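You operate a simulated robot arm through the tools that you are given. There is no shell and no other tool. Be economical: measure what you need, move in short steps, check, and stop when the job is done.

You are at the controls of a simulated two-armed robot. One attempt, no reset.

TASK
Take the grey rag from the top of the steel table and lay it out flat on the top of the packing bench.

It is judged by the outcome, as a careful person would: the job done as asked, and still so three seconds after it is handed in. It fails if anything else is knocked over, pushed out of place, dropped, spilled or broken.

THE ROBOT
Two 7-joint arms with two-finger parallel grippers on one trunk, on a base that drives. Base frame: it is fixed to the floor where the robot stands at the start and does not move with it; the origin is under the middle of the robot, x ahead of it, y to its left, z up; the surface under the hand at the start is at about z = 0.8. Readings come in m, rad, newtons and seconds.
The left shoulder is at the start at [0.071, 0.156, 1.005], the right one opposite. Places, roughly: top of the packing bench [2.7, -0.1, 0.9]. Payload 3.91 kg a hand.
The tool frame of a hand sits at the grasp point between the pads (the TCP): z along the fingers, y along the line on which they close. The tips reach 0.03 m beyond it. Largest opening 0.11 m; finger width 0.02, thickness 0.01; the body of the gripper, 0.048 by 0.112 m, starts 0.055 m behind the TCP.
Orientation is that of the tool frame in the base frame, as a unit quaternion [w, x, y, z]. With the fingers straight down and closing along the base's y, the tool's x points along the base's -x, its y along +y and its z along -z.

THE INTERFACE
- The arms move only by the tool send_rows. It takes "left_rows", "right_rows" or both (then of equal length, played together; a hand with none holds still); each is a list of rows, each a list of 6 numbers: the shift along the base's x, y, z in m, then the turn, a rotation vector about the base's x, y, z in rad. In form: [[tx, ty, tz, rx, ry, rz], ...]. A call has 1 to 10 rows; each row shifts and turns the commanded pose from where the row before left it. "left_jaw" and "right_jaw" are, for a hand that has rows, the finger opening in m, from 0 to 0.11, set as the call begins (left out, the last holds). A row lasts 0.2 s, in which the tool goes at most 0.05 m and 0.15 rad; a call with a longer step from one row to the next is refused whole, and so is a gripper value outside its range. A pose out of reach is approached as far as the arm can. The call stops where the force on the tool passes 40 N (or 10 N more than at its start, if that is more) or the arm is blocked; 0.2 s more then pass. The fingers move at their own pace (about 0.108 m/s each) and stop on an object; they squeeze with about 29 N. The grip force told is the motor's: it shows also when the fingers shut on nothing. Time passes only in rows, and 0.2 s behind the last, so rows that do not move let the fingers close. The reply holds the time, the measured pose of the TCP, the force on the tool along the base axes, the opening and the grip force, in the units named above and with some noise, with the torque about the TCP (base axes, N m) and any sound that the robot's microphone picked up, and new pictures: "show" is both (left out), scene, wrist or none (wrist: the cameras of the hands that moved).
- Cameras (640 x 400 px; columns grow to the right, rows downward): "scene" is now at [0.1396, -0.0159, 1.2347]; the picture's right is [-0.18, -0.98, 0.00], its down [-0.54, 0.10, -0.84] and it looks along [0.83, -0.15, -0.54] (base axes); focal length 265 px, centre (320, 200). "left" rides on the left gripper at [0.072, -0.017, -0.103] in its tool frame; the picture's right is [0.23, 0.97, 0.00], its down [-0.76, 0.18, -0.62] and it looks along [-0.61, 0.14, 0.78] (tool axes); focal length 222 px, centre (320, 200). "right" rides on the right gripper at [0.072, 0.017, -0.103] in its tool frame; the picture's right is [-0.23, 0.97, 0.00], its down [-0.76, -0.18, -0.62] and it looks along [-0.61, -0.14, 0.78] (tool axes); focal length 222 px, centre (320, 200).
- slide_trunk(by): slides the trunk up (or, below 0, down) by that many m; the arms and the scene camera ride with it, the base frame stays. It gives what a move gives, with no picture.
- steer(legs): drives the robot by 1 to 6 legs, each [ahead, left, turn to the left] in m, m and rad, along the robot's own axes; the way and the turn of a leg run together, so that a leg with both is an arc; at most 1.5 m and 3.142 rad a leg. The arms and the cameras ride along, it lands a little off, and it stops where it bumps. It gives what a move gives, and a new picture of the scene camera.
- turn_head(pan, tilt): turns the head with the scene camera to pan (to the left, within 1.501 rad either way) and tilt (down, from -0.506 to 1.204), counted from straight ahead of the robot. It gives what a move gives, and a new picture of the scene camera.
- locate(camera, pixels): for up to 12 pixels [column, row] of the newest picture of that camera ("zoom" is the newest enlarged one), the place [x, y, z] in the base frame of the surface seen there, good to about 0.002 m. No time passes.
- enlarge(camera, box): a new picture of the part [left, top, right, bottom] of that camera's present view, enlarged. No time passes.
- hand_in(): hands the job in; it is judged then, once.

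Go step by step. Measure first, check grasps and placings, and put right what went wrong. The budget is 80 turns and 260 pictures, counting those below and the enlarged ones. Unless the task says otherwise, let go and move clear before handing in, and close with one line.

The tools are called after ">>>" as name(argument=value, ...) on one line, values as JSON. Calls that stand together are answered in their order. send_rows: Moves the arms, as the interface text tells. Its arguments: {"type":"object","properties":{"left_rows":{"type":"array","items":{"type":"array","items":{"type":"number"}}},"left_jaw":{"type":"number"},"right_rows":{"type":"array","items":{"type":"array","items":{"type":"number"}}},"right_jaw":{"type":"number"},"show":{"type":"string","enum":["both","scene","wrist","none"]}},"required":[]} The other tools are called the same way: slide_trunk (by) slides the trunk up or down; steer (legs) drives the base; turn_head (pan, tilt) turns the head that bears the scene camera; locate (camera, pixels) gives the place of the surface under pixels of a picture; enlarge (camera, box) takes an enlarged picture of a part of a camera's view; hand_in () hands the job in.

At the start:

```text
time_s: 0.0
left_ee_pos: [0.7296, 0.2114, 0.9554]
left_tool_rot: [0.0, 0.0, 1.0, 0.0]
left_contact_force: [0.0, -0.3, -0.3]
left_torque: [-0.04, -0.03, -0.01]
left_width: 0.1101
left_finger_force: 0.1
right_ee_pos: [0.6642, -0.3741, 1.0154]
right_tool_rot: [0.0, 0.0, 1.0, 0.001]
right_contact_force: [0.5, 0.3, 0.2]
right_torque: [0.01, -0.02, 0.01]
right_width: 0.1103
right_finger_force: 0.1
trunk travel left (down, up): [-0.45, 0.49]
robot x, y, heading: [0.0025, 0.0042, -0.002]
head pan, tilt: [-0.182, 0.574]
```

scene: 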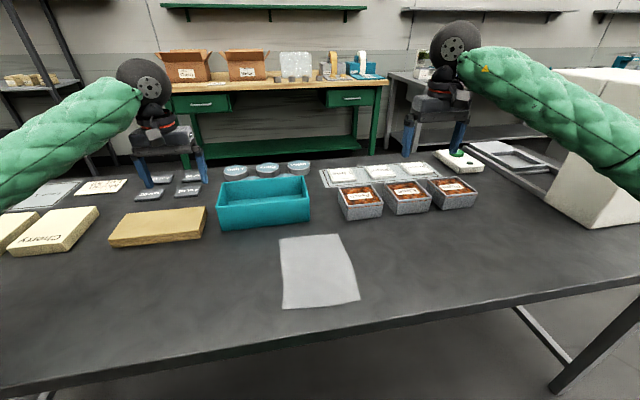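
right: 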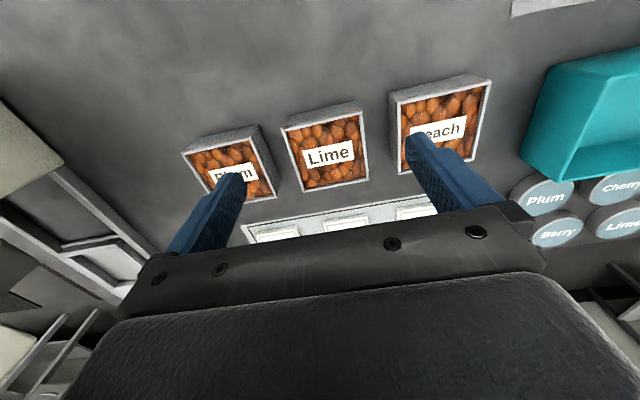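
left: 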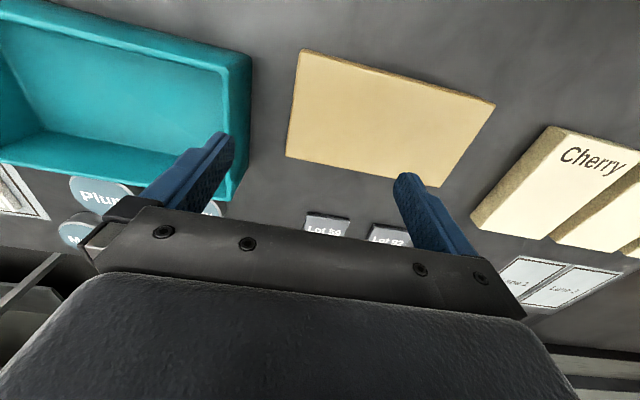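

The grey rag lies at about (318,270) in the scene picture, with corners near (281,238), (340,234), (359,300) and (283,308). I'll measure it, the table's edges and the bench.

>>> locate(camera="scene", pixels=[[281, 239], [339, 235], [358, 299], [284, 307], [318, 270], [250, 225], [360, 220], [240, 345], [300, 87], [200, 97], [380, 82], [170, 380]])

>>> enlarge(camera="scene", box=[140, 30, 460, 230])

>>> enlarge(camera="scene", box=[240, 215, 400, 315])

```text
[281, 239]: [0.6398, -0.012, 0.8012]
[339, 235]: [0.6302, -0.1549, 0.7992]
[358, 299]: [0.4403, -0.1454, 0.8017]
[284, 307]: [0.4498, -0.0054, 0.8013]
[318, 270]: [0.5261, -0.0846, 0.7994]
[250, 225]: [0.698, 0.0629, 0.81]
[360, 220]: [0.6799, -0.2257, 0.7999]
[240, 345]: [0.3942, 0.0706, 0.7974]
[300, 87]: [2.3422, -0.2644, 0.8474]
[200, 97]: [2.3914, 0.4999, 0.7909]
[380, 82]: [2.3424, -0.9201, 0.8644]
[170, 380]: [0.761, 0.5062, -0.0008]
```

```text
2.00 times, centred on (300, 130) of scene
```

zoom: 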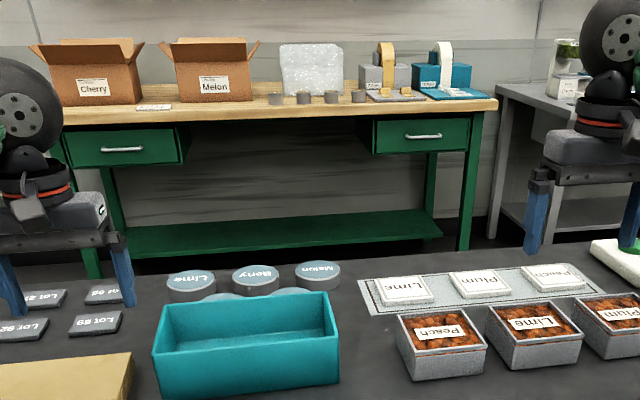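

```text
4.00 times, centred on (320, 265) of scene
```

zoom: 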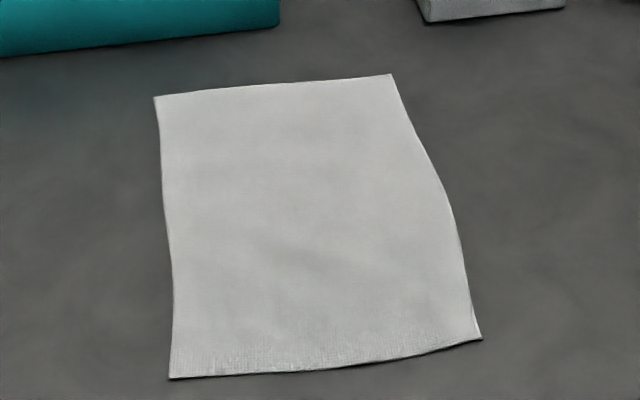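

The rag is about 0.14 by 0.19 m, flat at z≈0.80, and the bench front edge is near x 2.34. I'll look to both sides to find a way around the table.

>>> turn_head(pan=1.1, tilt=0.5)

>>> turn_head(pan=-1.1, tilt=0.5)

```text
time_s: 1.4
left_ee_pos: [0.7294, 0.2118, 0.956]
left_tool_rot: [0.0, 0.001, 1.0, 0.001]
left_contact_force: [-0.9, 0.5, 0.2]
left_torque: [0.01, 0.01, -0.01]
left_width: 0.1101
left_finger_force: 0.1
right_ee_pos: [0.6648, -0.3748, 1.0138]
right_tool_rot: [0.001, 0.0, 1.0, 0.0]
right_contact_force: [-0.6, -0.3, -0.1]
right_torque: [0.0, 0.03, 0.04]
right_width: 0.1101
right_finger_force: 0.1
trunk travel left (down, up): [-0.45, 0.49]
robot x, y, heading: [0.0025, 0.0016, -0.003]
head pan, tilt: [1.1, 0.499]
```

scene: 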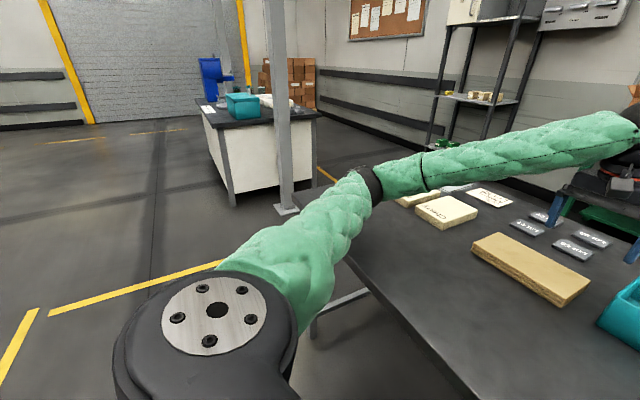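

```text
time_s: 3.5
left_ee_pos: [0.7294, 0.2114, 0.9553]
left_tool_rot: [-0.001, 0.001, 1.0, 0.0]
left_contact_force: [0.5, -0.3, 0.7]
left_torque: [0.02, 0.01, 0.01]
left_width: 0.1099
left_finger_force: 0.1
right_ee_pos: [0.6645, -0.3746, 1.0145]
right_tool_rot: [0.001, 0.0, 1.0, 0.0]
right_contact_force: [-0.2, 0.0, 0.2]
right_torque: [-0.01, -0.01, -0.01]
right_width: 0.11
right_finger_force: 0.0
trunk travel left (down, up): [-0.45, 0.49]
robot x, y, heading: [-0.0001, 0.0013, -0.003]
head pan, tilt: [-1.1, 0.499]
```

scene: 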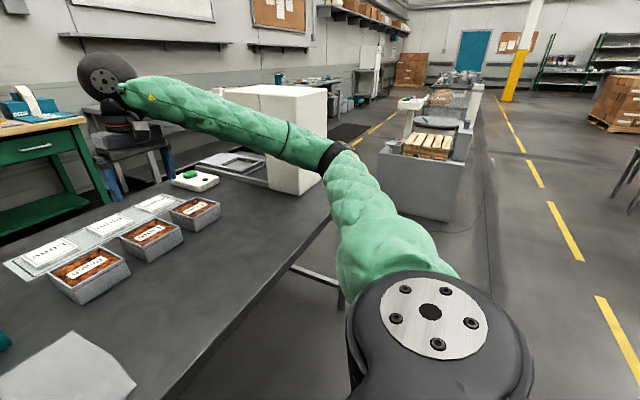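

On the left, the table ends behind the arm near (330,190) with a pillar at (287,210). On the right there is a gap between the white box (300,180) and the grey plinth (400,190), so I'll measure both passages.

>>> locate(camera="scene", pixels=[[335, 222], [300, 190], [320, 115], [380, 205], [380, 160], [440, 218], [340, 120], [145, 170], [55, 120], [385, 110], [336, 225], [470, 200]])

>>> turn_head(pan=0.75, tilt=0.4)

```text
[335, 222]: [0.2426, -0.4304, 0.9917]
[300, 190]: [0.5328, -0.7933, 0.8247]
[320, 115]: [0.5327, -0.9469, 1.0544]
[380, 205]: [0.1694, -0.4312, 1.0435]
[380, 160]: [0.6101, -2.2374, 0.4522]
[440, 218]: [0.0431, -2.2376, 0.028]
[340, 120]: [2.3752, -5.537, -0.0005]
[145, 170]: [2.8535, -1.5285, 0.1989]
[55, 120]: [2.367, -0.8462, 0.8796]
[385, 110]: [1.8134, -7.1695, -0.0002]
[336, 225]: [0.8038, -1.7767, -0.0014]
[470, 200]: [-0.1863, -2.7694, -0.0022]
```

```text
time_s: 5.3
left_ee_pos: [0.7293, 0.2129, 0.9559]
left_tool_rot: [0.001, 0.0, 1.0, 0.001]
left_contact_force: [0.3, -0.1, 0.0]
left_torque: [0.0, -0.02, -0.01]
left_width: 0.11
left_finger_force: 0.0
right_ee_pos: [0.6646, -0.3738, 1.0157]
right_tool_rot: [0.0, 0.0, 1.0, 0.0]
right_contact_force: [0.3, 0.1, -0.1]
right_torque: [-0.02, 0.01, -0.04]
right_width: 0.1103
right_finger_force: 0.0
trunk travel left (down, up): [-0.45, 0.49]
robot x, y, heading: [0.0018, -0.003, -0.003]
head pan, tilt: [0.75, 0.4]
```

scene: 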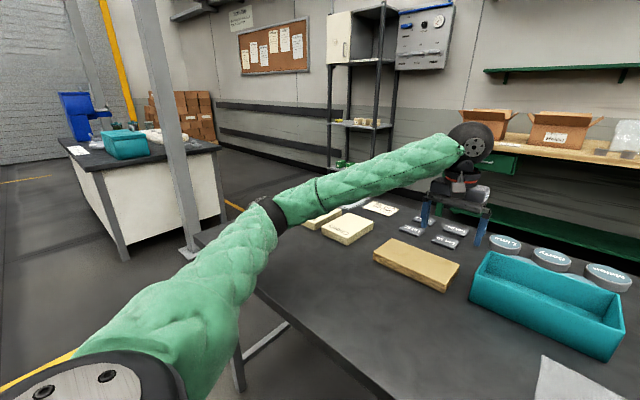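

>>> locate(camera="scene", pixels=[[193, 253], [205, 240], [230, 205], [262, 290], [222, 232], [290, 175], [340, 163], [300, 232], [380, 150], [440, 230], [125, 258], [220, 215]])

```text
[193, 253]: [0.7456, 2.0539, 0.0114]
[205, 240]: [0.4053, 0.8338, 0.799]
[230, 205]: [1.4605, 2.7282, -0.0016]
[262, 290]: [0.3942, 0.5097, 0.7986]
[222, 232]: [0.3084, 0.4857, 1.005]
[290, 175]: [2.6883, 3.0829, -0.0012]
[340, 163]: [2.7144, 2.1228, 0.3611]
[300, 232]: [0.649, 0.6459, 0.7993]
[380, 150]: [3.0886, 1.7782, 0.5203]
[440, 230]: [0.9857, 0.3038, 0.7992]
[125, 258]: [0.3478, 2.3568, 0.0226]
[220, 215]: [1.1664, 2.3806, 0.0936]
```

The left passage (y 0.85–2.0, pillar at x 0.75) is wide enough to drive around. I'll pinch the rag's near edge with both hands, so first I'll back off and centre the robot on it.

>>> steer(legs=[[-0.15, 0, 0], [0, -0.078, 0]])

>>> turn_head(pan=0, tilt=0.75)

```text
time_s: 7.4
left_ee_pos: [0.5783, 0.1313, 0.9557]
left_tool_rot: [0.0, 0.002, 1.0, 0.001]
left_contact_force: [-0.5, -0.1, 0.1]
left_torque: [0.03, -0.03, 0.0]
left_width: 0.1103
left_finger_force: 0.0
right_ee_pos: [0.5105, -0.455, 1.013]
right_tool_rot: [0.0, 0.002, 1.0, 0.0]
right_contact_force: [0.2, -0.2, -0.5]
right_torque: [0.0, 0.03, -0.01]
right_width: 0.11
right_finger_force: 0.1
trunk travel left (down, up): [-0.45, 0.49]
robot x, y, heading: [-0.1545, -0.0777, -0.0]
head pan, tilt: [0.75, 0.4]
```

scene: 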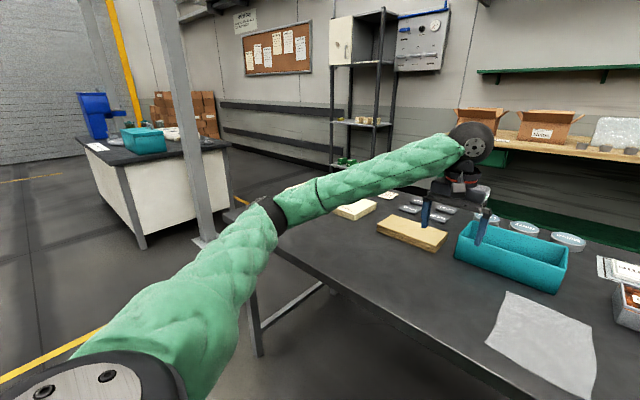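

```text
time_s: 8.5
left_ee_pos: [0.5775, 0.1324, 0.9553]
left_tool_rot: [0.0, 0.002, 1.0, 0.0]
left_contact_force: [0.9, 0.1, -0.5]
left_torque: [-0.01, -0.01, -0.01]
left_width: 0.1099
left_finger_force: 0.1
right_ee_pos: [0.5119, -0.4549, 1.0148]
right_tool_rot: [0.0, 0.002, 1.0, 0.0]
right_contact_force: [0.3, -0.9, 0.2]
right_torque: [0.0, 0.03, -0.02]
right_width: 0.1099
right_finger_force: 0.0
trunk travel left (down, up): [-0.45, 0.49]
robot x, y, heading: [-0.1517, -0.0766, -0.003]
head pan, tilt: [0.0, 0.75]
```

scene: 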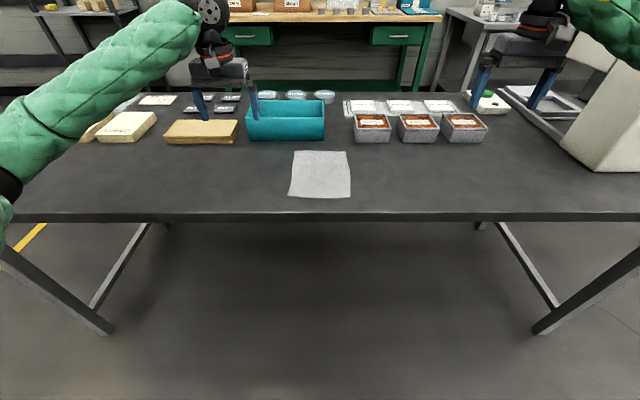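

The view is clear. I'll turn both hands about 90° at height (cameras outward, closing along x) while bringing them near the rag's front edge.

>>> send_rows(left_rows=[[-0.011, -0.006, 0.008, 0, 0, -0.149], [-0.011, -0.006, 0.008, 0, 0, -0.149], [-0.011, -0.006, 0.008, 0, 0, -0.149], [-0.011, -0.006, 0.008, 0, 0, -0.149], [-0.011, -0.006, 0.008, 0, 0, -0.149], [-0.011, -0.006, 0, 0, 0, -0.149], [-0.011, -0.006, 0, 0, 0, -0.149], [-0.011, -0.006, 0, 0, 0, -0.149], [-0.011, -0.006, 0, 0, 0, -0.149], [-0.011, -0.006, 0, 0, 0, -0.149]], right_rows=[[-0.005, 0.018, 0, 0, 0, 0.149], [-0.005, 0.018, 0, 0, 0, 0.149], [-0.005, 0.018, 0, 0, 0, 0.149], [-0.005, 0.018, 0, 0, 0, 0.149], [-0.005, 0.018, 0, 0, 0, 0.149], [-0.005, 0.018, 0, 0, 0, 0.149], [-0.005, 0.018, 0, 0, 0, 0.149], [-0.005, 0.018, 0, 0, 0, 0.149], [-0.005, 0.018, 0, 0, 0, 0.149], [-0.005, 0.018, 0, 0, 0, 0.149]], left_jaw=0.05, right_jaw=0.05)

```text
time_s: 10.7
left_ee_pos: [0.4684, 0.0717, 0.9967]
left_tool_rot: [-0.001, 0.681, 0.732, -0.001]
left_contact_force: [0.6, 0.0, 0.0]
left_torque: [0.0, 0.01, -0.03]
left_width: 0.0502
left_finger_force: 0.1
right_ee_pos: [0.3713, -0.1934, 1.018]
right_tool_rot: [-0.001, -0.674, 0.739, 0.0]
right_contact_force: [-0.1, 0.3, 0.3]
right_torque: [-0.03, 0.02, -0.01]
right_width: 0.0502
right_finger_force: 0.1
right hand out of reach, approached as far as the arm can: row 8, 9, 10
trunk travel left (down, up): [-0.45, 0.49]
robot x, y, heading: [-0.1524, -0.0737, -0.004]
head pan, tilt: [0.0, 0.75]
```

scene: 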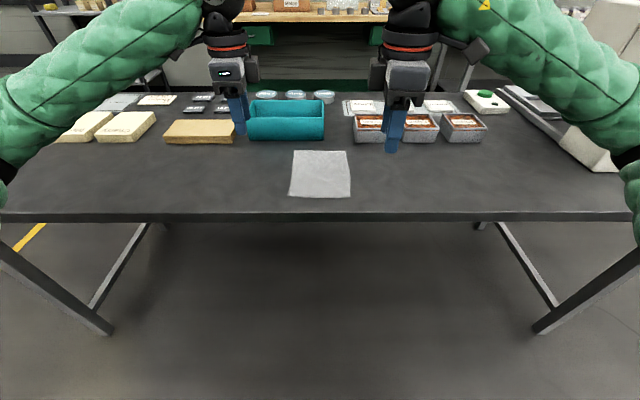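
right: 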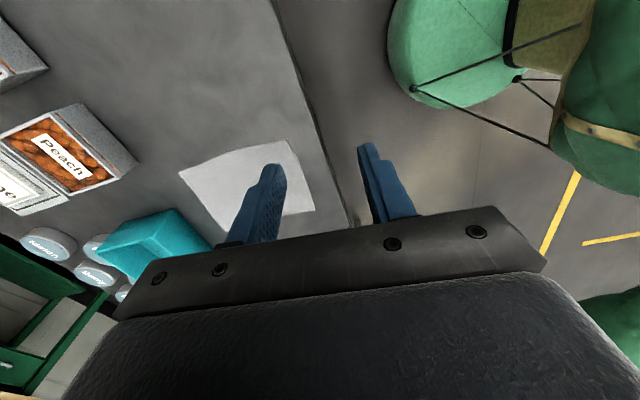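
left: 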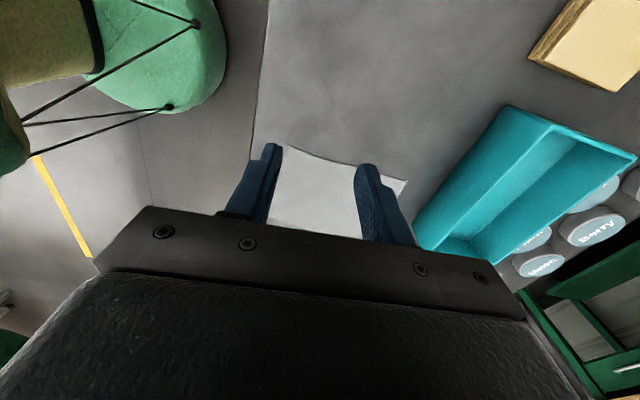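

The left hand turned well; the right hand's last rows were out of reach and it drifted to (0.37,-0.19). I'll steer it to the mirror of the left pose.

>>> send_rows(right_rows=[[0.01, 0.02, -0.005, 0, 0, 0], [0.01, 0.02, -0.005, 0, 0, 0], [0.0, 0.01, -0.005, 0, 0, 0], [0, 0, 0, 0, 0, 0]], show="scene")

```text
time_s: 11.7
left_ee_pos: [0.4682, 0.071, 0.9954]
left_tool_rot: [0.0, 0.68, 0.734, 0.0]
left_contact_force: [0.2, -0.3, 0.3]
left_torque: [-0.01, -0.01, 0.01]
left_width: 0.0502
left_finger_force: 0.1
right_ee_pos: [0.3925, -0.1443, 1.0027]
right_tool_rot: [0.0, -0.677, 0.736, 0.0]
right_contact_force: [-0.4, -0.9, 0.0]
right_torque: [0.01, 0.01, 0.0]
right_width: 0.0502
right_finger_force: 0.0
trunk travel left (down, up): [-0.45, 0.49]
robot x, y, heading: [-0.1521, -0.0753, -0.007]
head pan, tilt: [0.0, 0.75]
```

scene: 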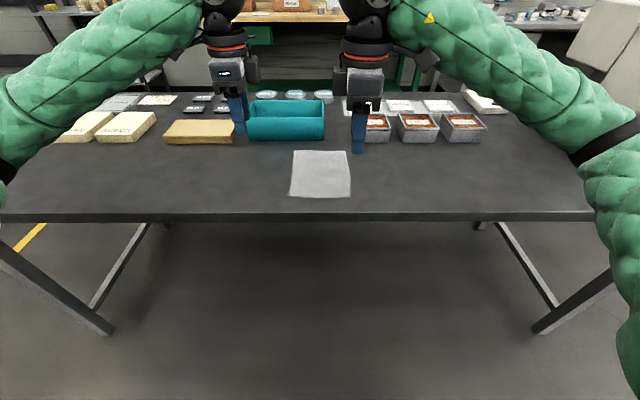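

Both hands are now near the rag. I'll lean each outward 0.3 rad for wrist clearance, finish the yaw and hover over the near corners.

>>> send_rows(left_rows=[[0, -0.01, -0.016, -0.06, 0, -0.02], [-0.001, -0.015, -0.016, -0.06, 0, -0.02], [-0.001, -0.015, -0.016, -0.06, 0, -0.02], [-0.001, -0.015, -0.016, -0.06, 0, -0.02], [-0.001, -0.015, -0.016, -0.06, 0, -0.02], [-0.001, -0.013, -0.016, 0, 0, 0]], right_rows=[[0.01, -0.01, -0.017, 0.06, 0, 0.01], [0.01, 0, -0.017, 0.06, 0, 0.01], [0.01, 0, -0.017, 0.06, 0, 0.01], [0.01, 0.004, -0.017, 0.06, 0, 0.01], [0.01, 0.005, -0.017, 0.06, 0, 0.01], [0.012, 0.005, -0.017, 0, 0, 0]], left_jaw=0.034, right_jaw=0.034)

```text
time_s: 13.3
left_ee_pos: [0.4408, -0.0778, 0.9026]
left_tool_rot: [0.096, 0.731, 0.667, -0.107]
left_contact_force: [-0.8, -0.6, -5.6]
left_torque: [-0.04, -0.06, 0.02]
left_width: 0.034
left_finger_force: 0.0
right_ee_pos: [0.3647, -0.1328, 0.9628]
right_tool_rot: [0.1, -0.655, 0.741, 0.111]
right_contact_force: [-1.3, 0.6, 1.3]
right_torque: [0.02, -0.04, -0.03]
right_width: 0.0341
right_finger_force: 0.1
right hand out of reach, approached as far as the arm can: row 1, 2, 3, 4, 5, 6
trunk travel left (down, up): [-0.45, 0.49]
robot x, y, heading: [-0.1633, -0.0985, -0.081]
head pan, tilt: [0.0, 0.75]
stopped in row 6 (left hand): the arm was blocked; the commanded pose is now the measured one
```

scene: 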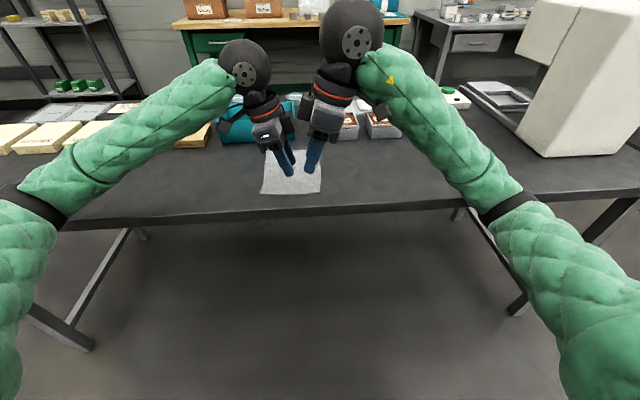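
right: 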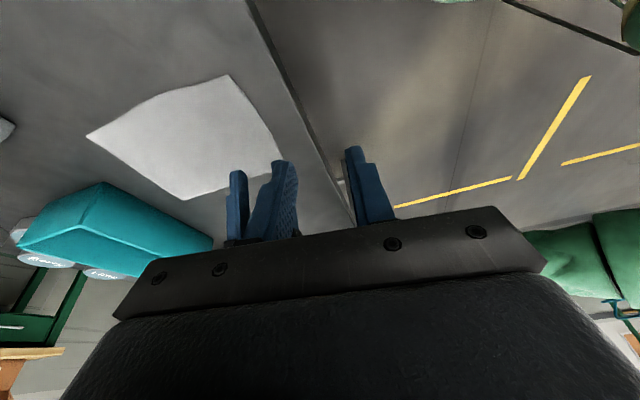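
left: 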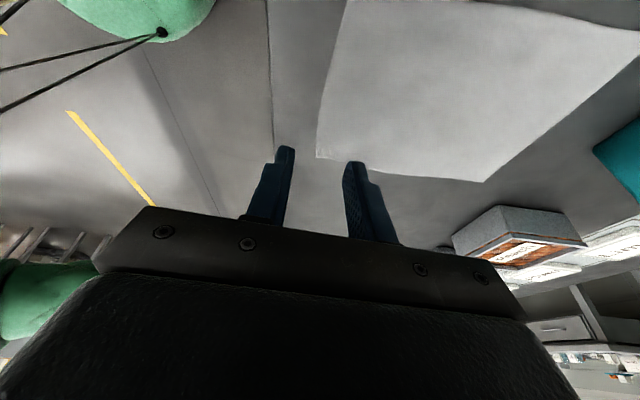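

The right arm couldn't reach with that turn and the hands touched, which pushed the base by about 0.08 rad; nothing on the table moved. I'll change the grasp: keep the untwisted hand yaw with fingers closing along y, pinching the two side edges at the near corners. First I'll separate the hands and unwind them.

>>> send_rows(left_rows=[[0, 0.02, 0.02, 0, 0, 0], [0, 0.03, 0.02, 0, 0, 0], [0, 0.03, 0.02, 0.0, 0.0425, 0.137], [0, 0.03, 0.02, 0.0, 0.0425, 0.137], [0, 0.02, 0, 0.0, 0.0425, 0.137], [0, 0.02, 0, 0.0, 0.0425, 0.137], [0, 0, 0, 0.0, 0.0425, 0.137], [0, 0, 0, 0.0, 0.0425, 0.137], [0, 0, 0, 0.0, 0.0425, 0.137], [0, 0, 0, 0.0, 0.0425, 0.137]], right_rows=[[0, -0.02, 0.02, 0, 0, 0], [0, -0.03, 0.02, 0, 0, 0], [0.01, -0.03, 0.01, 0, 0.041, -0.133], [0.015, -0.03, 0, 0, 0.041, -0.133], [0.015, -0.02, 0, 0, 0.041, -0.133], [0.015, 0, 0, 0, 0.041, -0.133], [0.015, 0, 0, 0, 0.041, -0.133], [0.015, 0, 0, 0, 0.041, -0.133], [0.015, 0, 0, 0, 0.041, -0.133], [0, 0, 0, 0, 0.041, -0.133]], show="scene")

```text
time_s: 15.5
left_ee_pos: [0.4571, 0.0734, 0.9776]
left_tool_rot: [0.032, 0.25, 0.954, -0.163]
left_contact_force: [-0.6, 0.3, -1.1]
left_torque: [-0.03, -0.01, -0.03]
left_width: 0.0341
left_finger_force: 0.1
right_ee_pos: [0.4798, -0.2392, 0.9917]
right_tool_rot: [0.022, -0.161, 0.975, 0.15]
right_contact_force: [-0.2, 0.1, -0.2]
right_torque: [0.0, -0.01, 0.01]
right_width: 0.0339
right_finger_force: 0.0
right hand out of reach, approached as far as the arm can: row 2
trunk travel left (down, up): [-0.45, 0.49]
robot x, y, heading: [-0.1617, -0.1018, -0.083]
head pan, tilt: [0.0, 0.75]
```

scene: 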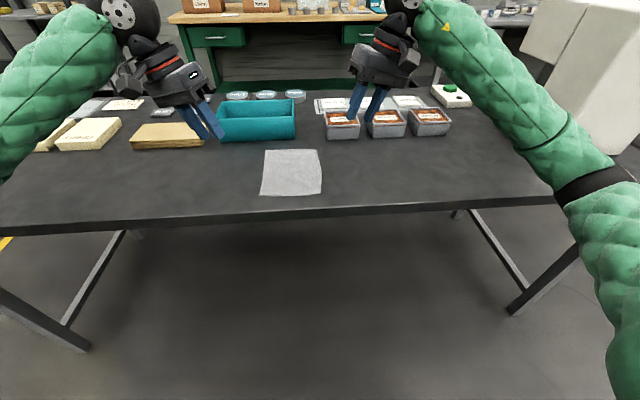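

The hands are clear. I'll steer the base back to heading 0 and centred on the rag (y≈-0.077).

>>> steer(legs=[[-0.005, 0.024, 0.083]])

>>> send_rows(left_rows=[[0, 0, 0, 0, 0.0425, 0.137], [0, 0, 0, 0, 0.0425, 0.137], [0, 0, 0, 0, 0.0425, 0.137]], right_rows=[[0, 0, 0, 0, 0.041, -0.133], [0, 0, 0, 0, 0.041, -0.133], [0, 0, 0, 0, 0.041, -0.133]])

```text
time_s: 16.4
left_ee_pos: [0.4368, 0.1533, 0.9769]
left_tool_rot: [0.04, 0.209, 0.963, -0.163]
left_contact_force: [-0.1, 0.2, -0.1]
left_torque: [-0.06, -0.03, 0.0]
left_width: 0.0342
left_finger_force: 0.0
right_ee_pos: [0.4857, -0.1576, 0.9937]
right_tool_rot: [0.015, -0.205, 0.967, 0.15]
right_contact_force: [-0.7, 0.8, -0.1]
right_torque: [-0.05, -0.02, 0.01]
right_width: 0.0341
right_finger_force: 0.0
trunk travel left (down, up): [-0.45, 0.49]
robot x, y, heading: [-0.1654, -0.072, 0.004]
head pan, tilt: [0.0, 0.75]
```

scene: 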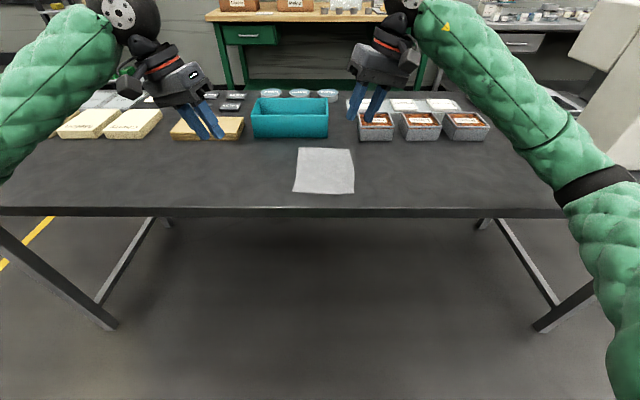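

```text
time_s: 17.2
left_ee_pos: [0.435, 0.1523, 0.9766]
left_tool_rot: [0.01, -0.003, 0.986, -0.164]
left_contact_force: [0.3, 0.0, -0.5]
left_torque: [-0.03, -0.02, 0.02]
left_width: 0.0342
left_finger_force: 0.1
right_ee_pos: [0.4863, -0.1585, 0.9921]
right_tool_rot: [-0.015, 0.001, 0.987, 0.158]
right_contact_force: [-0.8, -1.0, -0.2]
right_torque: [0.01, -0.01, 0.03]
right_width: 0.0341
right_finger_force: 0.1
trunk travel left (down, up): [-0.45, 0.49]
robot x, y, heading: [-0.1713, -0.0737, 0.003]
head pan, tilt: [0.0, 0.75]
```

scene: 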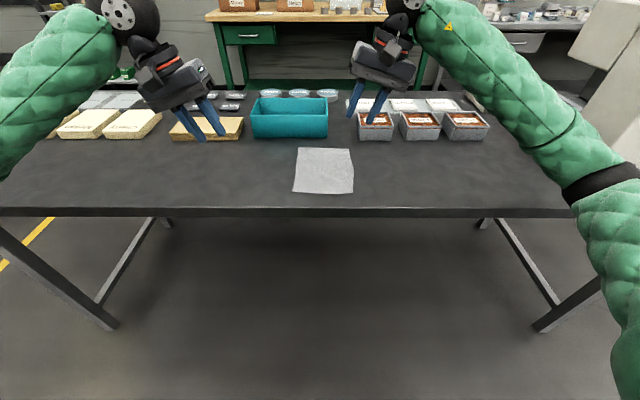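
right: 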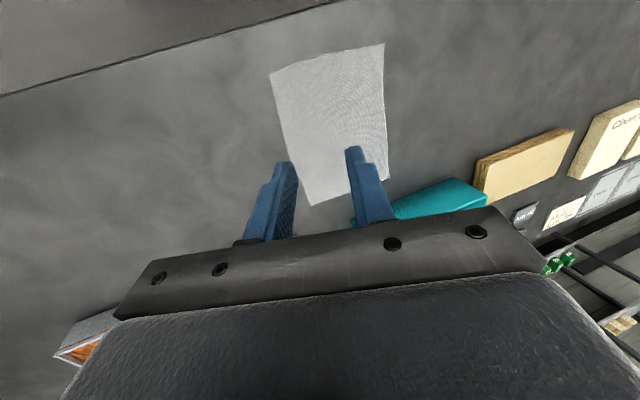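
left: 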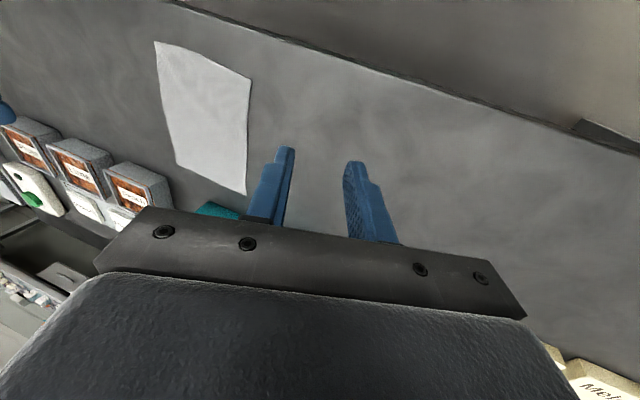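

Both hands are untwisted and leaning outward 0.32 rad. I'll re-measure the rag's corners: (299,149), (350,149), (353,193), (294,191).

>>> locate(camera="scene", pixels=[[300, 149], [350, 150], [353, 192], [294, 190], [324, 192], [324, 207], [296, 178], [352, 180], [298, 165], [351, 168]])

>>> locate(camera="right", pixels=[[383, 46], [271, 74], [386, 75], [278, 105], [386, 110]])

```text
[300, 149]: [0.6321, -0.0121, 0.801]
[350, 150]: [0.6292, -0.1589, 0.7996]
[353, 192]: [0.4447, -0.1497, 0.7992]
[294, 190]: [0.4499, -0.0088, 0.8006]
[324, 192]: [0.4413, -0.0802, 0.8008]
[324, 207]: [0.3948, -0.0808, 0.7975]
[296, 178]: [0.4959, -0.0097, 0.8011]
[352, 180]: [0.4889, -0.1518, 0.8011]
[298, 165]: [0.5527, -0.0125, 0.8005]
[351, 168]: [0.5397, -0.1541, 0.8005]
```

```text
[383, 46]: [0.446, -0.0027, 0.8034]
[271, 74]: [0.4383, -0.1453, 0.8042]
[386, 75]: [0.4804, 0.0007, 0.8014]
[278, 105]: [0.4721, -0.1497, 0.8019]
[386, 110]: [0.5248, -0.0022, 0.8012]
```

The side edges are at y≈-0.004 and -0.148 near x 0.46. I'll reduce the lean to 0.12 rad, so the tips meet near the table, and hover just above the corners.

>>> send_rows(left_rows=[[0.0045, -0.02, -0.016, 0.033, 0, 0], [0.0045, -0.026, -0.016, 0.033, 0, 0], [0.0045, -0.026, -0.016, 0.033, 0, 0], [0.0045, -0.026, -0.016, 0.033, 0, 0], [0.0045, -0.026, -0.016, 0.033, 0, 0], [0.0045, -0.026, -0.016, 0.033, 0, 0], [0, 0, 0, 0, 0, 0]], right_rows=[[-0.0043, 0, -0.018, -0.033, 0, 0], [-0.0043, 0, -0.019, -0.033, 0, 0], [-0.0043, 0, -0.019, -0.033, 0, 0], [-0.0043, 0.002, -0.019, -0.033, 0, 0], [-0.0043, 0.003, -0.019, -0.033, 0, 0], [-0.0043, 0.003, -0.018, -0.033, 0, 0], [0, 0, 0, 0, 0, 0]])

```text
time_s: 18.8
left_ee_pos: [0.4627, 0.0024, 0.8822]
left_tool_rot: [0.011, -0.001, 0.998, -0.065]
left_contact_force: [0.8, 0.1, -0.8]
left_torque: [0.0, -0.01, 0.05]
left_width: 0.0339
left_finger_force: 0.1
right_ee_pos: [0.4599, -0.1506, 0.8803]
right_tool_rot: [-0.015, 0.001, 0.998, 0.06]
right_contact_force: [-0.3, 0.3, 0.7]
right_torque: [0.0, -0.01, -0.01]
right_width: 0.034
right_finger_force: 0.0
trunk travel left (down, up): [-0.45, 0.49]
robot x, y, heading: [-0.1659, -0.0705, -0.0]
head pan, tilt: [0.0, 0.75]
```

scene: 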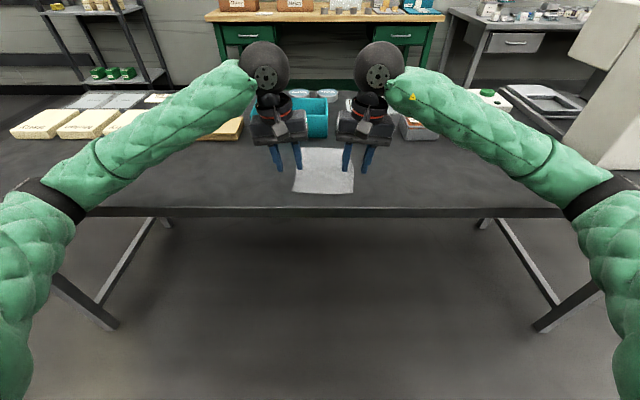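
right: 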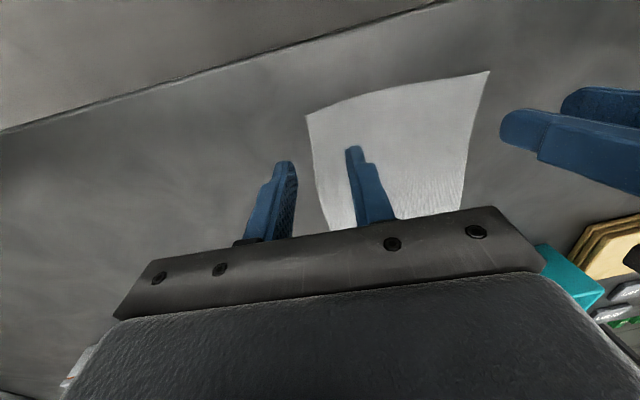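
left: 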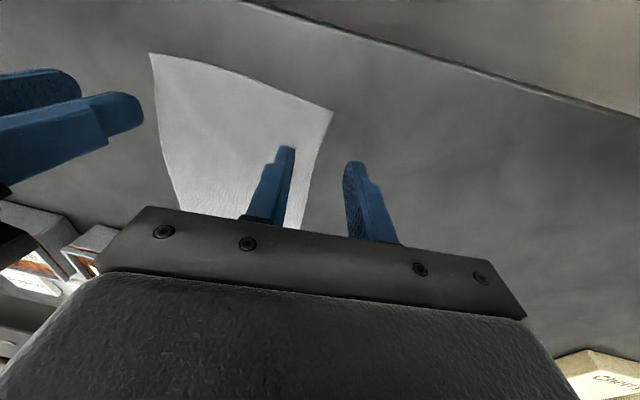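

The fingers straddle both side edges well. I'll move down to just above the table surface.

>>> send_rows(left_rows=[[0, -0.008, -0.012, 0, 0, 0], [0, -0.007, -0.012, 0, 0, 0], [0, 0, -0.012, 0, 0, 0], [0, 0, -0.012, 0, 0, 0], [0, 0, -0.002, 0, 0, 0]], right_rows=[[0, 0.007, -0.012, 0, 0, 0], [0, 0.006, -0.012, 0, 0, 0], [0, 0, -0.012, 0, 0, 0], [0, 0, -0.01, 0, 0, 0], [0, 0, -0.002, 0, 0, 0]])

```text
time_s: 20.0
left_ee_pos: [0.4629, -0.0138, 0.8328]
left_tool_rot: [0.012, -0.001, 0.998, -0.065]
left_contact_force: [-2.4, 1.2, 25.5]
left_torque: [0.61, 0.32, 0.04]
left_width: 0.0332
left_finger_force: 0.0
right_ee_pos: [0.4592, -0.1369, 0.8334]
right_tool_rot: [-0.013, 0.0, 0.998, 0.059]
right_contact_force: [0.1, 0.4, -0.4]
right_torque: [0.01, 0.0, 0.0]
right_width: 0.0337
right_finger_force: 0.0
trunk travel left (down, up): [-0.45, 0.49]
robot x, y, heading: [-0.1648, -0.0751, 0.004]
head pan, tilt: [0.0, 0.75]
```

scene: 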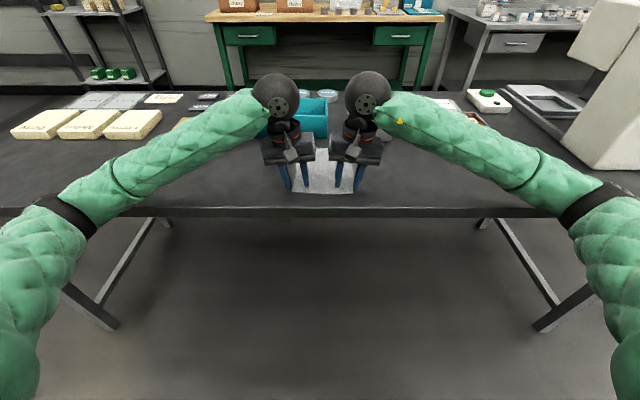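
right: 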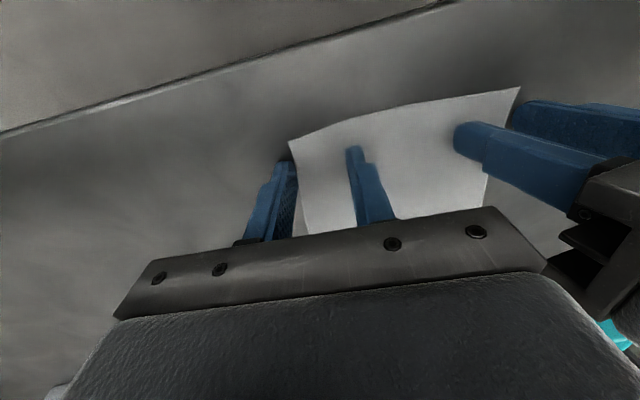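
left: 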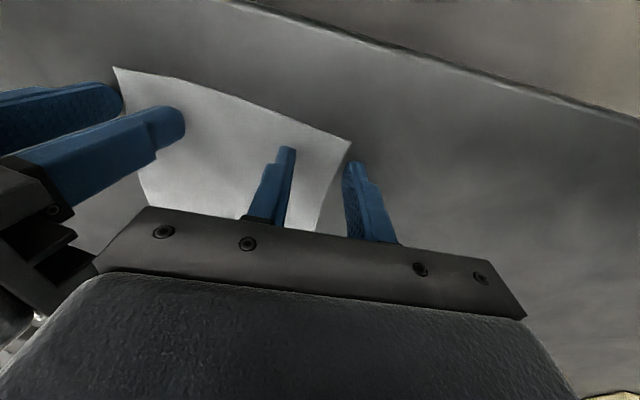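

The left hand presses on the table (25 N) and the right is about 1–2 mm above. I'll lower the right slightly and close both.

>>> send_rows(right_rows=[[0, 0, -0.002, 0, 0, 0]], show="none")

>>> send_rows(left_rows=[[0, 0, 0, 0, 0, 0], [0, 0, -0.0005, 0, 0, 0], [0, 0, 0, 0, 0, 0], [0, 0, 0, 0, 0, 0]], right_rows=[[0, 0, 0, 0, 0, 0], [0, 0, -0.0005, 0, 0, 0], [0, 0, 0, 0, 0, 0], [0, 0, 0, 0, 0, 0]], left_jaw=0, right_jaw=0)

```text
time_s: 20.4
left_ee_pos: [0.4636, -0.0134, 0.8334]
left_tool_rot: [0.012, -0.001, 0.998, -0.065]
left_contact_force: [5.5, 0.7, 29.9]
left_torque: [0.75, 0.1, -0.16]
left_width: 0.0328
left_finger_force: 0.1
right_ee_pos: [0.4597, -0.1372, 0.8332]
right_tool_rot: [-0.013, 0.001, 0.998, 0.059]
right_contact_force: [0.4, 0.8, 11.9]
right_torque: [-0.18, -0.08, -0.01]
right_width: 0.0334
right_finger_force: 0.1
trunk travel left (down, up): [-0.45, 0.49]
robot x, y, heading: [-0.1701, -0.0709, 0.003]
head pan, tilt: [0.0, 0.75]
```

```text
time_s: 20.7
left_ee_pos: [0.4638, -0.0099, 0.8301]
left_tool_rot: [0.012, -0.003, 0.998, -0.062]
left_contact_force: [-0.9, 1.1, 3.8]
left_torque: [0.03, 0.06, 0.03]
left_width: 0.0001
left_finger_force: 29.6
right_ee_pos: [0.461, -0.136, 0.8314]
right_tool_rot: [-0.012, 0.0, 0.998, 0.06]
right_contact_force: [0.7, 1.0, 14.0]
right_torque: [0.09, -0.05, 0.01]
right_width: 0.0025
right_finger_force: 29.2
trunk travel left (down, up): [-0.45, 0.49]
robot x, y, heading: [-0.1663, -0.0711, 0.008]
head pan, tilt: [0.0, 0.75]
stopped in row 1 (left hand): the force on the tool passed its limit at 49 N (the readings are from after the stop); the commanded pose is now the measured one
```

scene: 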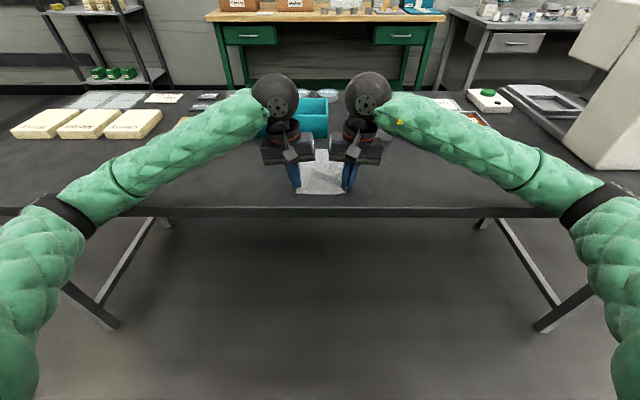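
right: 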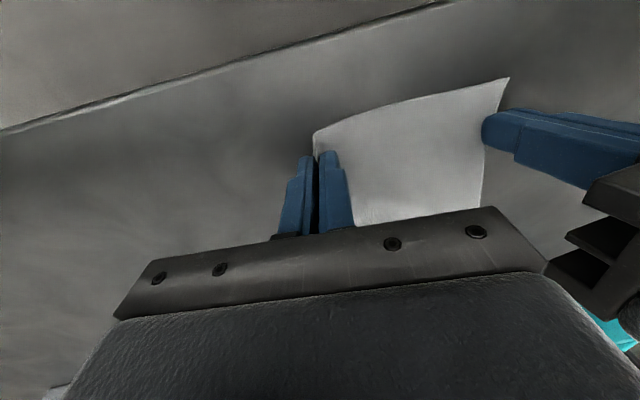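
left: 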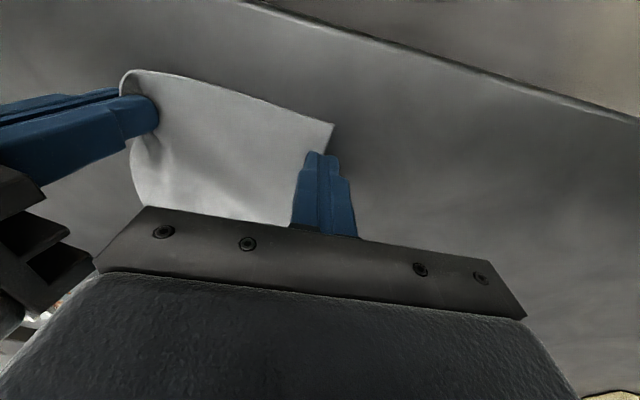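

The right hand caught the rag (2.5 mm of cloth between the pads), but the left shut on nothing. I'll open the left, measure where its edge lies now, and retry.

>>> send_rows(left_rows=[[0, 0, 0.012, 0, 0, 0], [0, 0, 0, 0, 0, 0]], left_jaw=0.04, show="wrist")

>>> locate(camera="left", pixels=[[330, 128], [326, 145], [320, 165], [200, 110], [280, 120], [316, 190]])

```text
time_s: 21.3
left_ee_pos: [0.4634, -0.0109, 0.8449]
left_tool_rot: [0.011, -0.003, 0.998, -0.062]
left_contact_force: [0.5, 0.5, 0.1]
left_torque: [0.01, 0.0, 0.03]
left_width: 0.0401
left_finger_force: 0.1
right_ee_pos: [0.4591, -0.1367, 0.8321]
right_tool_rot: [-0.014, 0.001, 0.998, 0.059]
right_contact_force: [1.5, 1.9, 19.2]
right_torque: [0.08, -0.11, -0.01]
right_width: 0.0022
right_finger_force: 29.1
trunk travel left (down, up): [-0.45, 0.49]
robot x, y, heading: [-0.1648, -0.0732, 0.006]
head pan, tilt: [0.0, 0.75]
```

left: 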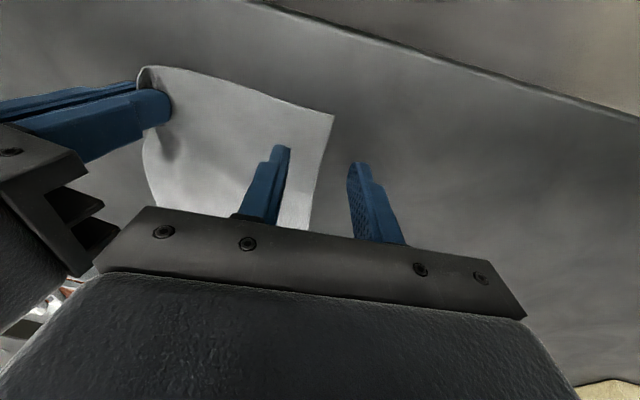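

```text
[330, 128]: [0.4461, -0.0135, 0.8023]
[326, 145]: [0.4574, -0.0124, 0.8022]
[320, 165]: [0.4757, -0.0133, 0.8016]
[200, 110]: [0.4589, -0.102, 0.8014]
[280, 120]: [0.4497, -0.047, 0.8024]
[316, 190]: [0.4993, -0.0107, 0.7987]
```

The left edge now lies at y≈-0.0125. I'll stand the left hand upright so both tips touch, shift it in 9 mm, narrow the jaw and press down lightly.

>>> send_rows(left_rows=[[0, -0.004, 0, 0.065, 0, 0], [0, -0.005, 0, 0.065, 0, 0], [0, 0, -0.008, 0, 0, 0], [0, 0, -0.004, 0, 0, 0], [0, 0, -0.002, 0, 0, 0], [0, 0, -0.001, 0, 0, 0]], left_jaw=0.026, show="wrist")

```text
time_s: 22.7
left_ee_pos: [0.4581, -0.0137, 0.8377]
left_tool_rot: [0.017, -0.006, 1.0, 0.003]
left_contact_force: [-0.1, -0.3, -0.1]
left_torque: [-0.01, 0.03, 0.0]
left_width: 0.0261
left_finger_force: 0.1
right_ee_pos: [0.4529, -0.1345, 0.8376]
right_tool_rot: [-0.01, -0.002, 0.998, 0.059]
right_contact_force: [-1.1, -1.3, -0.8]
right_torque: [0.01, -0.03, 0.01]
right_width: 0.002
right_finger_force: 29.1
trunk travel left (down, up): [-0.45, 0.49]
robot x, y, heading: [-0.1648, -0.0725, 0.008]
head pan, tilt: [0.0, 0.75]
```

left: 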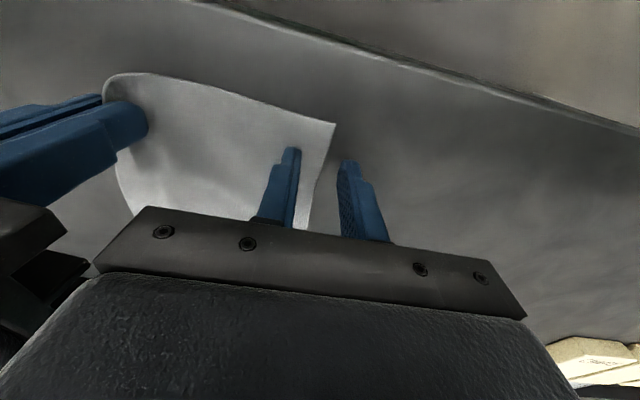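

Both hands rose about 6 mm without tool force, so the wrists above may be touching. I'll check the scene.

>>> enlarge(camera="scene", box=[220, 50, 440, 210])

```text
2.50 times, centred on (330, 130) of scene
```

zoom: 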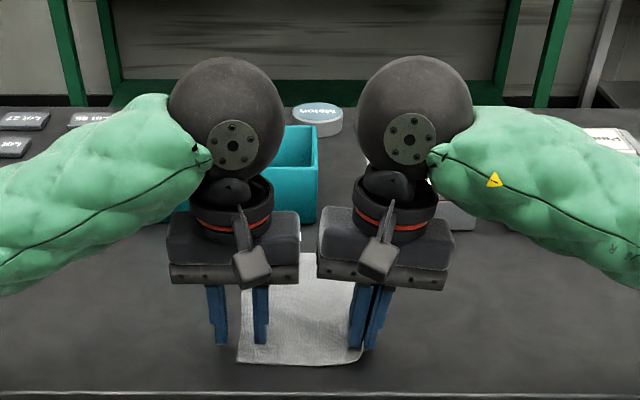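

There is still a gap between the grippers. I'll nudge the left a bit further in and down to contact.

>>> send_rows(left_rows=[[0, -0.002, -0.003, 0, 0, 0], [0, 0, -0.002, 0, 0, 0], [0, 0, -0.002, 0, 0, 0]], right_rows=[[0, -0.003, 0, 0, 0, 0], [0, 0, 0, 0, 0, 0], [0, 0, 0, 0, 0, 0]], show="wrist")

```text
time_s: 23.5
left_ee_pos: [0.4573, -0.0213, 0.8312]
left_tool_rot: [0.019, -0.004, 1.0, 0.003]
left_contact_force: [3.7, 3.8, 31.6]
left_torque: [-0.43, 0.1, 0.08]
left_width: 0.0241
left_finger_force: 0.1
right_ee_pos: [0.4525, -0.1398, 0.8374]
right_tool_rot: [-0.01, 0.0, 0.998, 0.06]
right_contact_force: [1.3, -0.3, 0.1]
right_torque: [0.03, 0.0, -0.02]
right_width: 0.0022
right_finger_force: 28.9
trunk travel left (down, up): [-0.45, 0.49]
robot x, y, heading: [-0.1673, -0.0752, 0.005]
head pan, tilt: [0.0, 0.75]
```

right: 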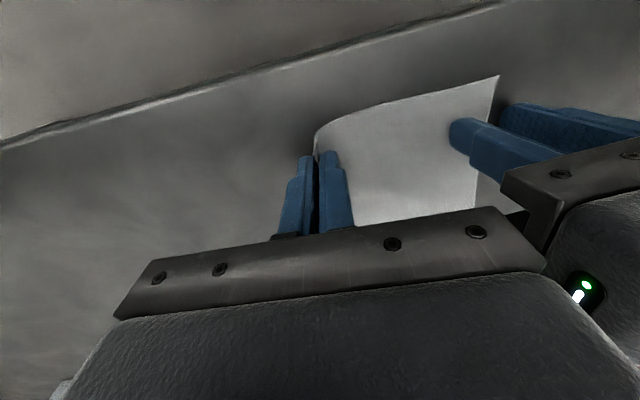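
left: 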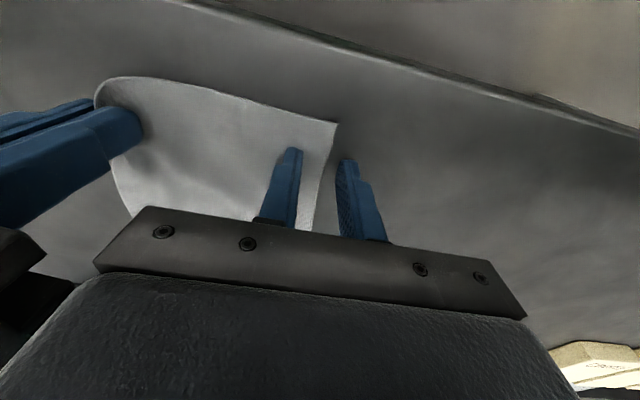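

Now the left inner finger presses the cloth at about 31 N with the edge between the fingers. I'll close the left.

>>> send_rows(left_rows=[[0, 0, 0, 0, 0, 0], [0, 0, 0, 0, 0, 0], [0, 0, 0, 0, 0, 0]], left_jaw=0, show="wrist")

```text
time_s: 23.8
left_ee_pos: [0.4583, -0.0213, 0.8306]
left_tool_rot: [0.019, -0.005, 1.0, 0.0]
left_contact_force: [0.2, -15.8, 32.5]
left_torque: [-0.58, 0.22, 0.14]
left_width: 0.0029
left_finger_force: 28.9
right_ee_pos: [0.4532, -0.1378, 0.8339]
right_tool_rot: [-0.01, -0.003, 0.998, 0.061]
right_contact_force: [-1.2, 14.2, -1.4]
right_torque: [0.46, 0.02, 0.0]
right_width: 0.0025
right_finger_force: 29.4
trunk travel left (down, up): [-0.45, 0.49]
robot x, y, heading: [-0.1698, -0.0716, 0.011]
head pan, tilt: [0.0, 0.75]
stopped in row 1 (left hand): the force on the tool passed its limit at 46 N (the readings are from after the stop); the commanded pose is now the measured one
```

left: 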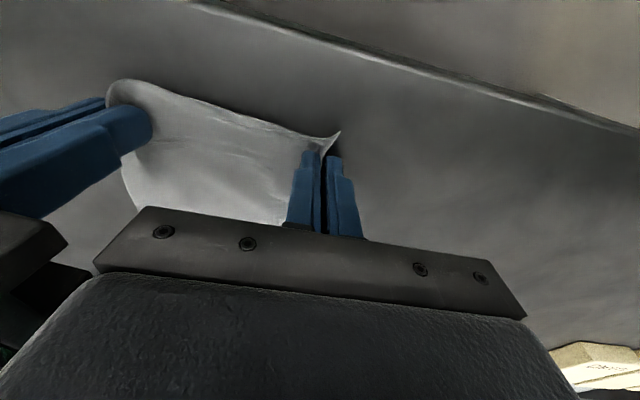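

Both hands hold cloth now (2.9 and 2.5 mm), taut at 15 N. I'll ease the tension slightly and lift both together.

>>> send_rows(left_rows=[[0, -0.002, 0.01, 0, 0, 0], [0, 0, 0.03, 0, 0, 0], [0, 0, 0.04, 0, 0, 0], [0, 0, 0.04, 0, 0, 0], [0, 0, 0.04, 0, 0, 0], [0, 0, 0.04, 0, 0, 0], [0, 0, 0.04, 0, 0, 0]], right_rows=[[0, 0, 0.008, 0, 0, 0], [0, 0, 0.03, 0, 0, 0], [0, 0, 0.04, 0, 0, 0], [0, 0, 0.04, 0, 0, 0], [0, 0, 0.04, 0, 0, 0], [0, 0, 0.04, 0, 0, 0], [0, 0, 0.04, 0, 0, 0]])

```text
time_s: 25.4
left_ee_pos: [0.4631, -0.0216, 1.0665]
left_tool_rot: [0.013, -0.003, 1.0, 0.001]
left_contact_force: [-0.4, -3.1, 0.4]
left_torque: [-0.08, -0.02, 0.01]
left_width: 0.0019
left_finger_force: 29.3
right_ee_pos: [0.4591, -0.1384, 1.0686]
right_tool_rot: [-0.014, -0.001, 0.998, 0.06]
right_contact_force: [-1.1, 3.0, 0.1]
right_torque: [0.05, 0.0, 0.01]
right_width: 0.0022
right_finger_force: 28.5
trunk travel left (down, up): [-0.45, 0.49]
robot x, y, heading: [-0.1681, -0.0714, 0.007]
head pan, tilt: [0.0, 0.75]
```

scene: 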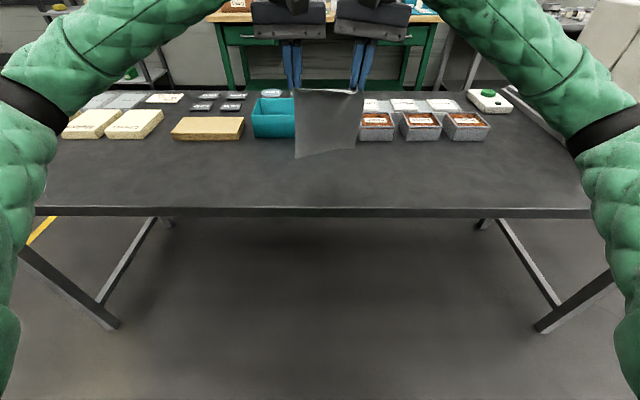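
right: 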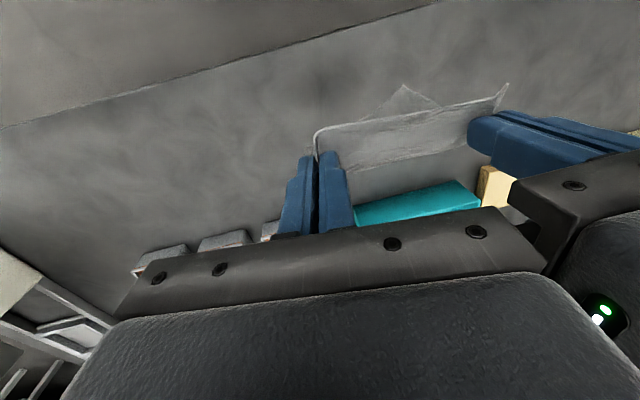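
left: 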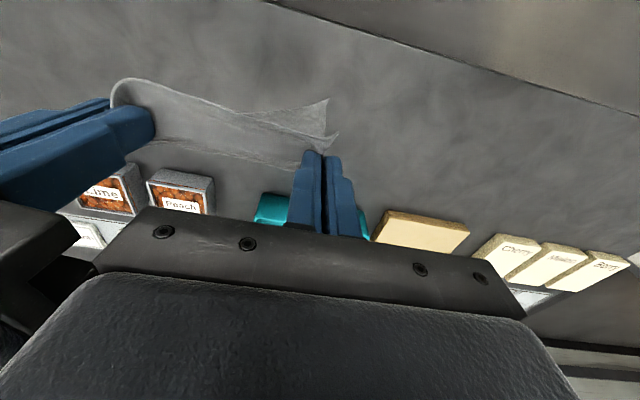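

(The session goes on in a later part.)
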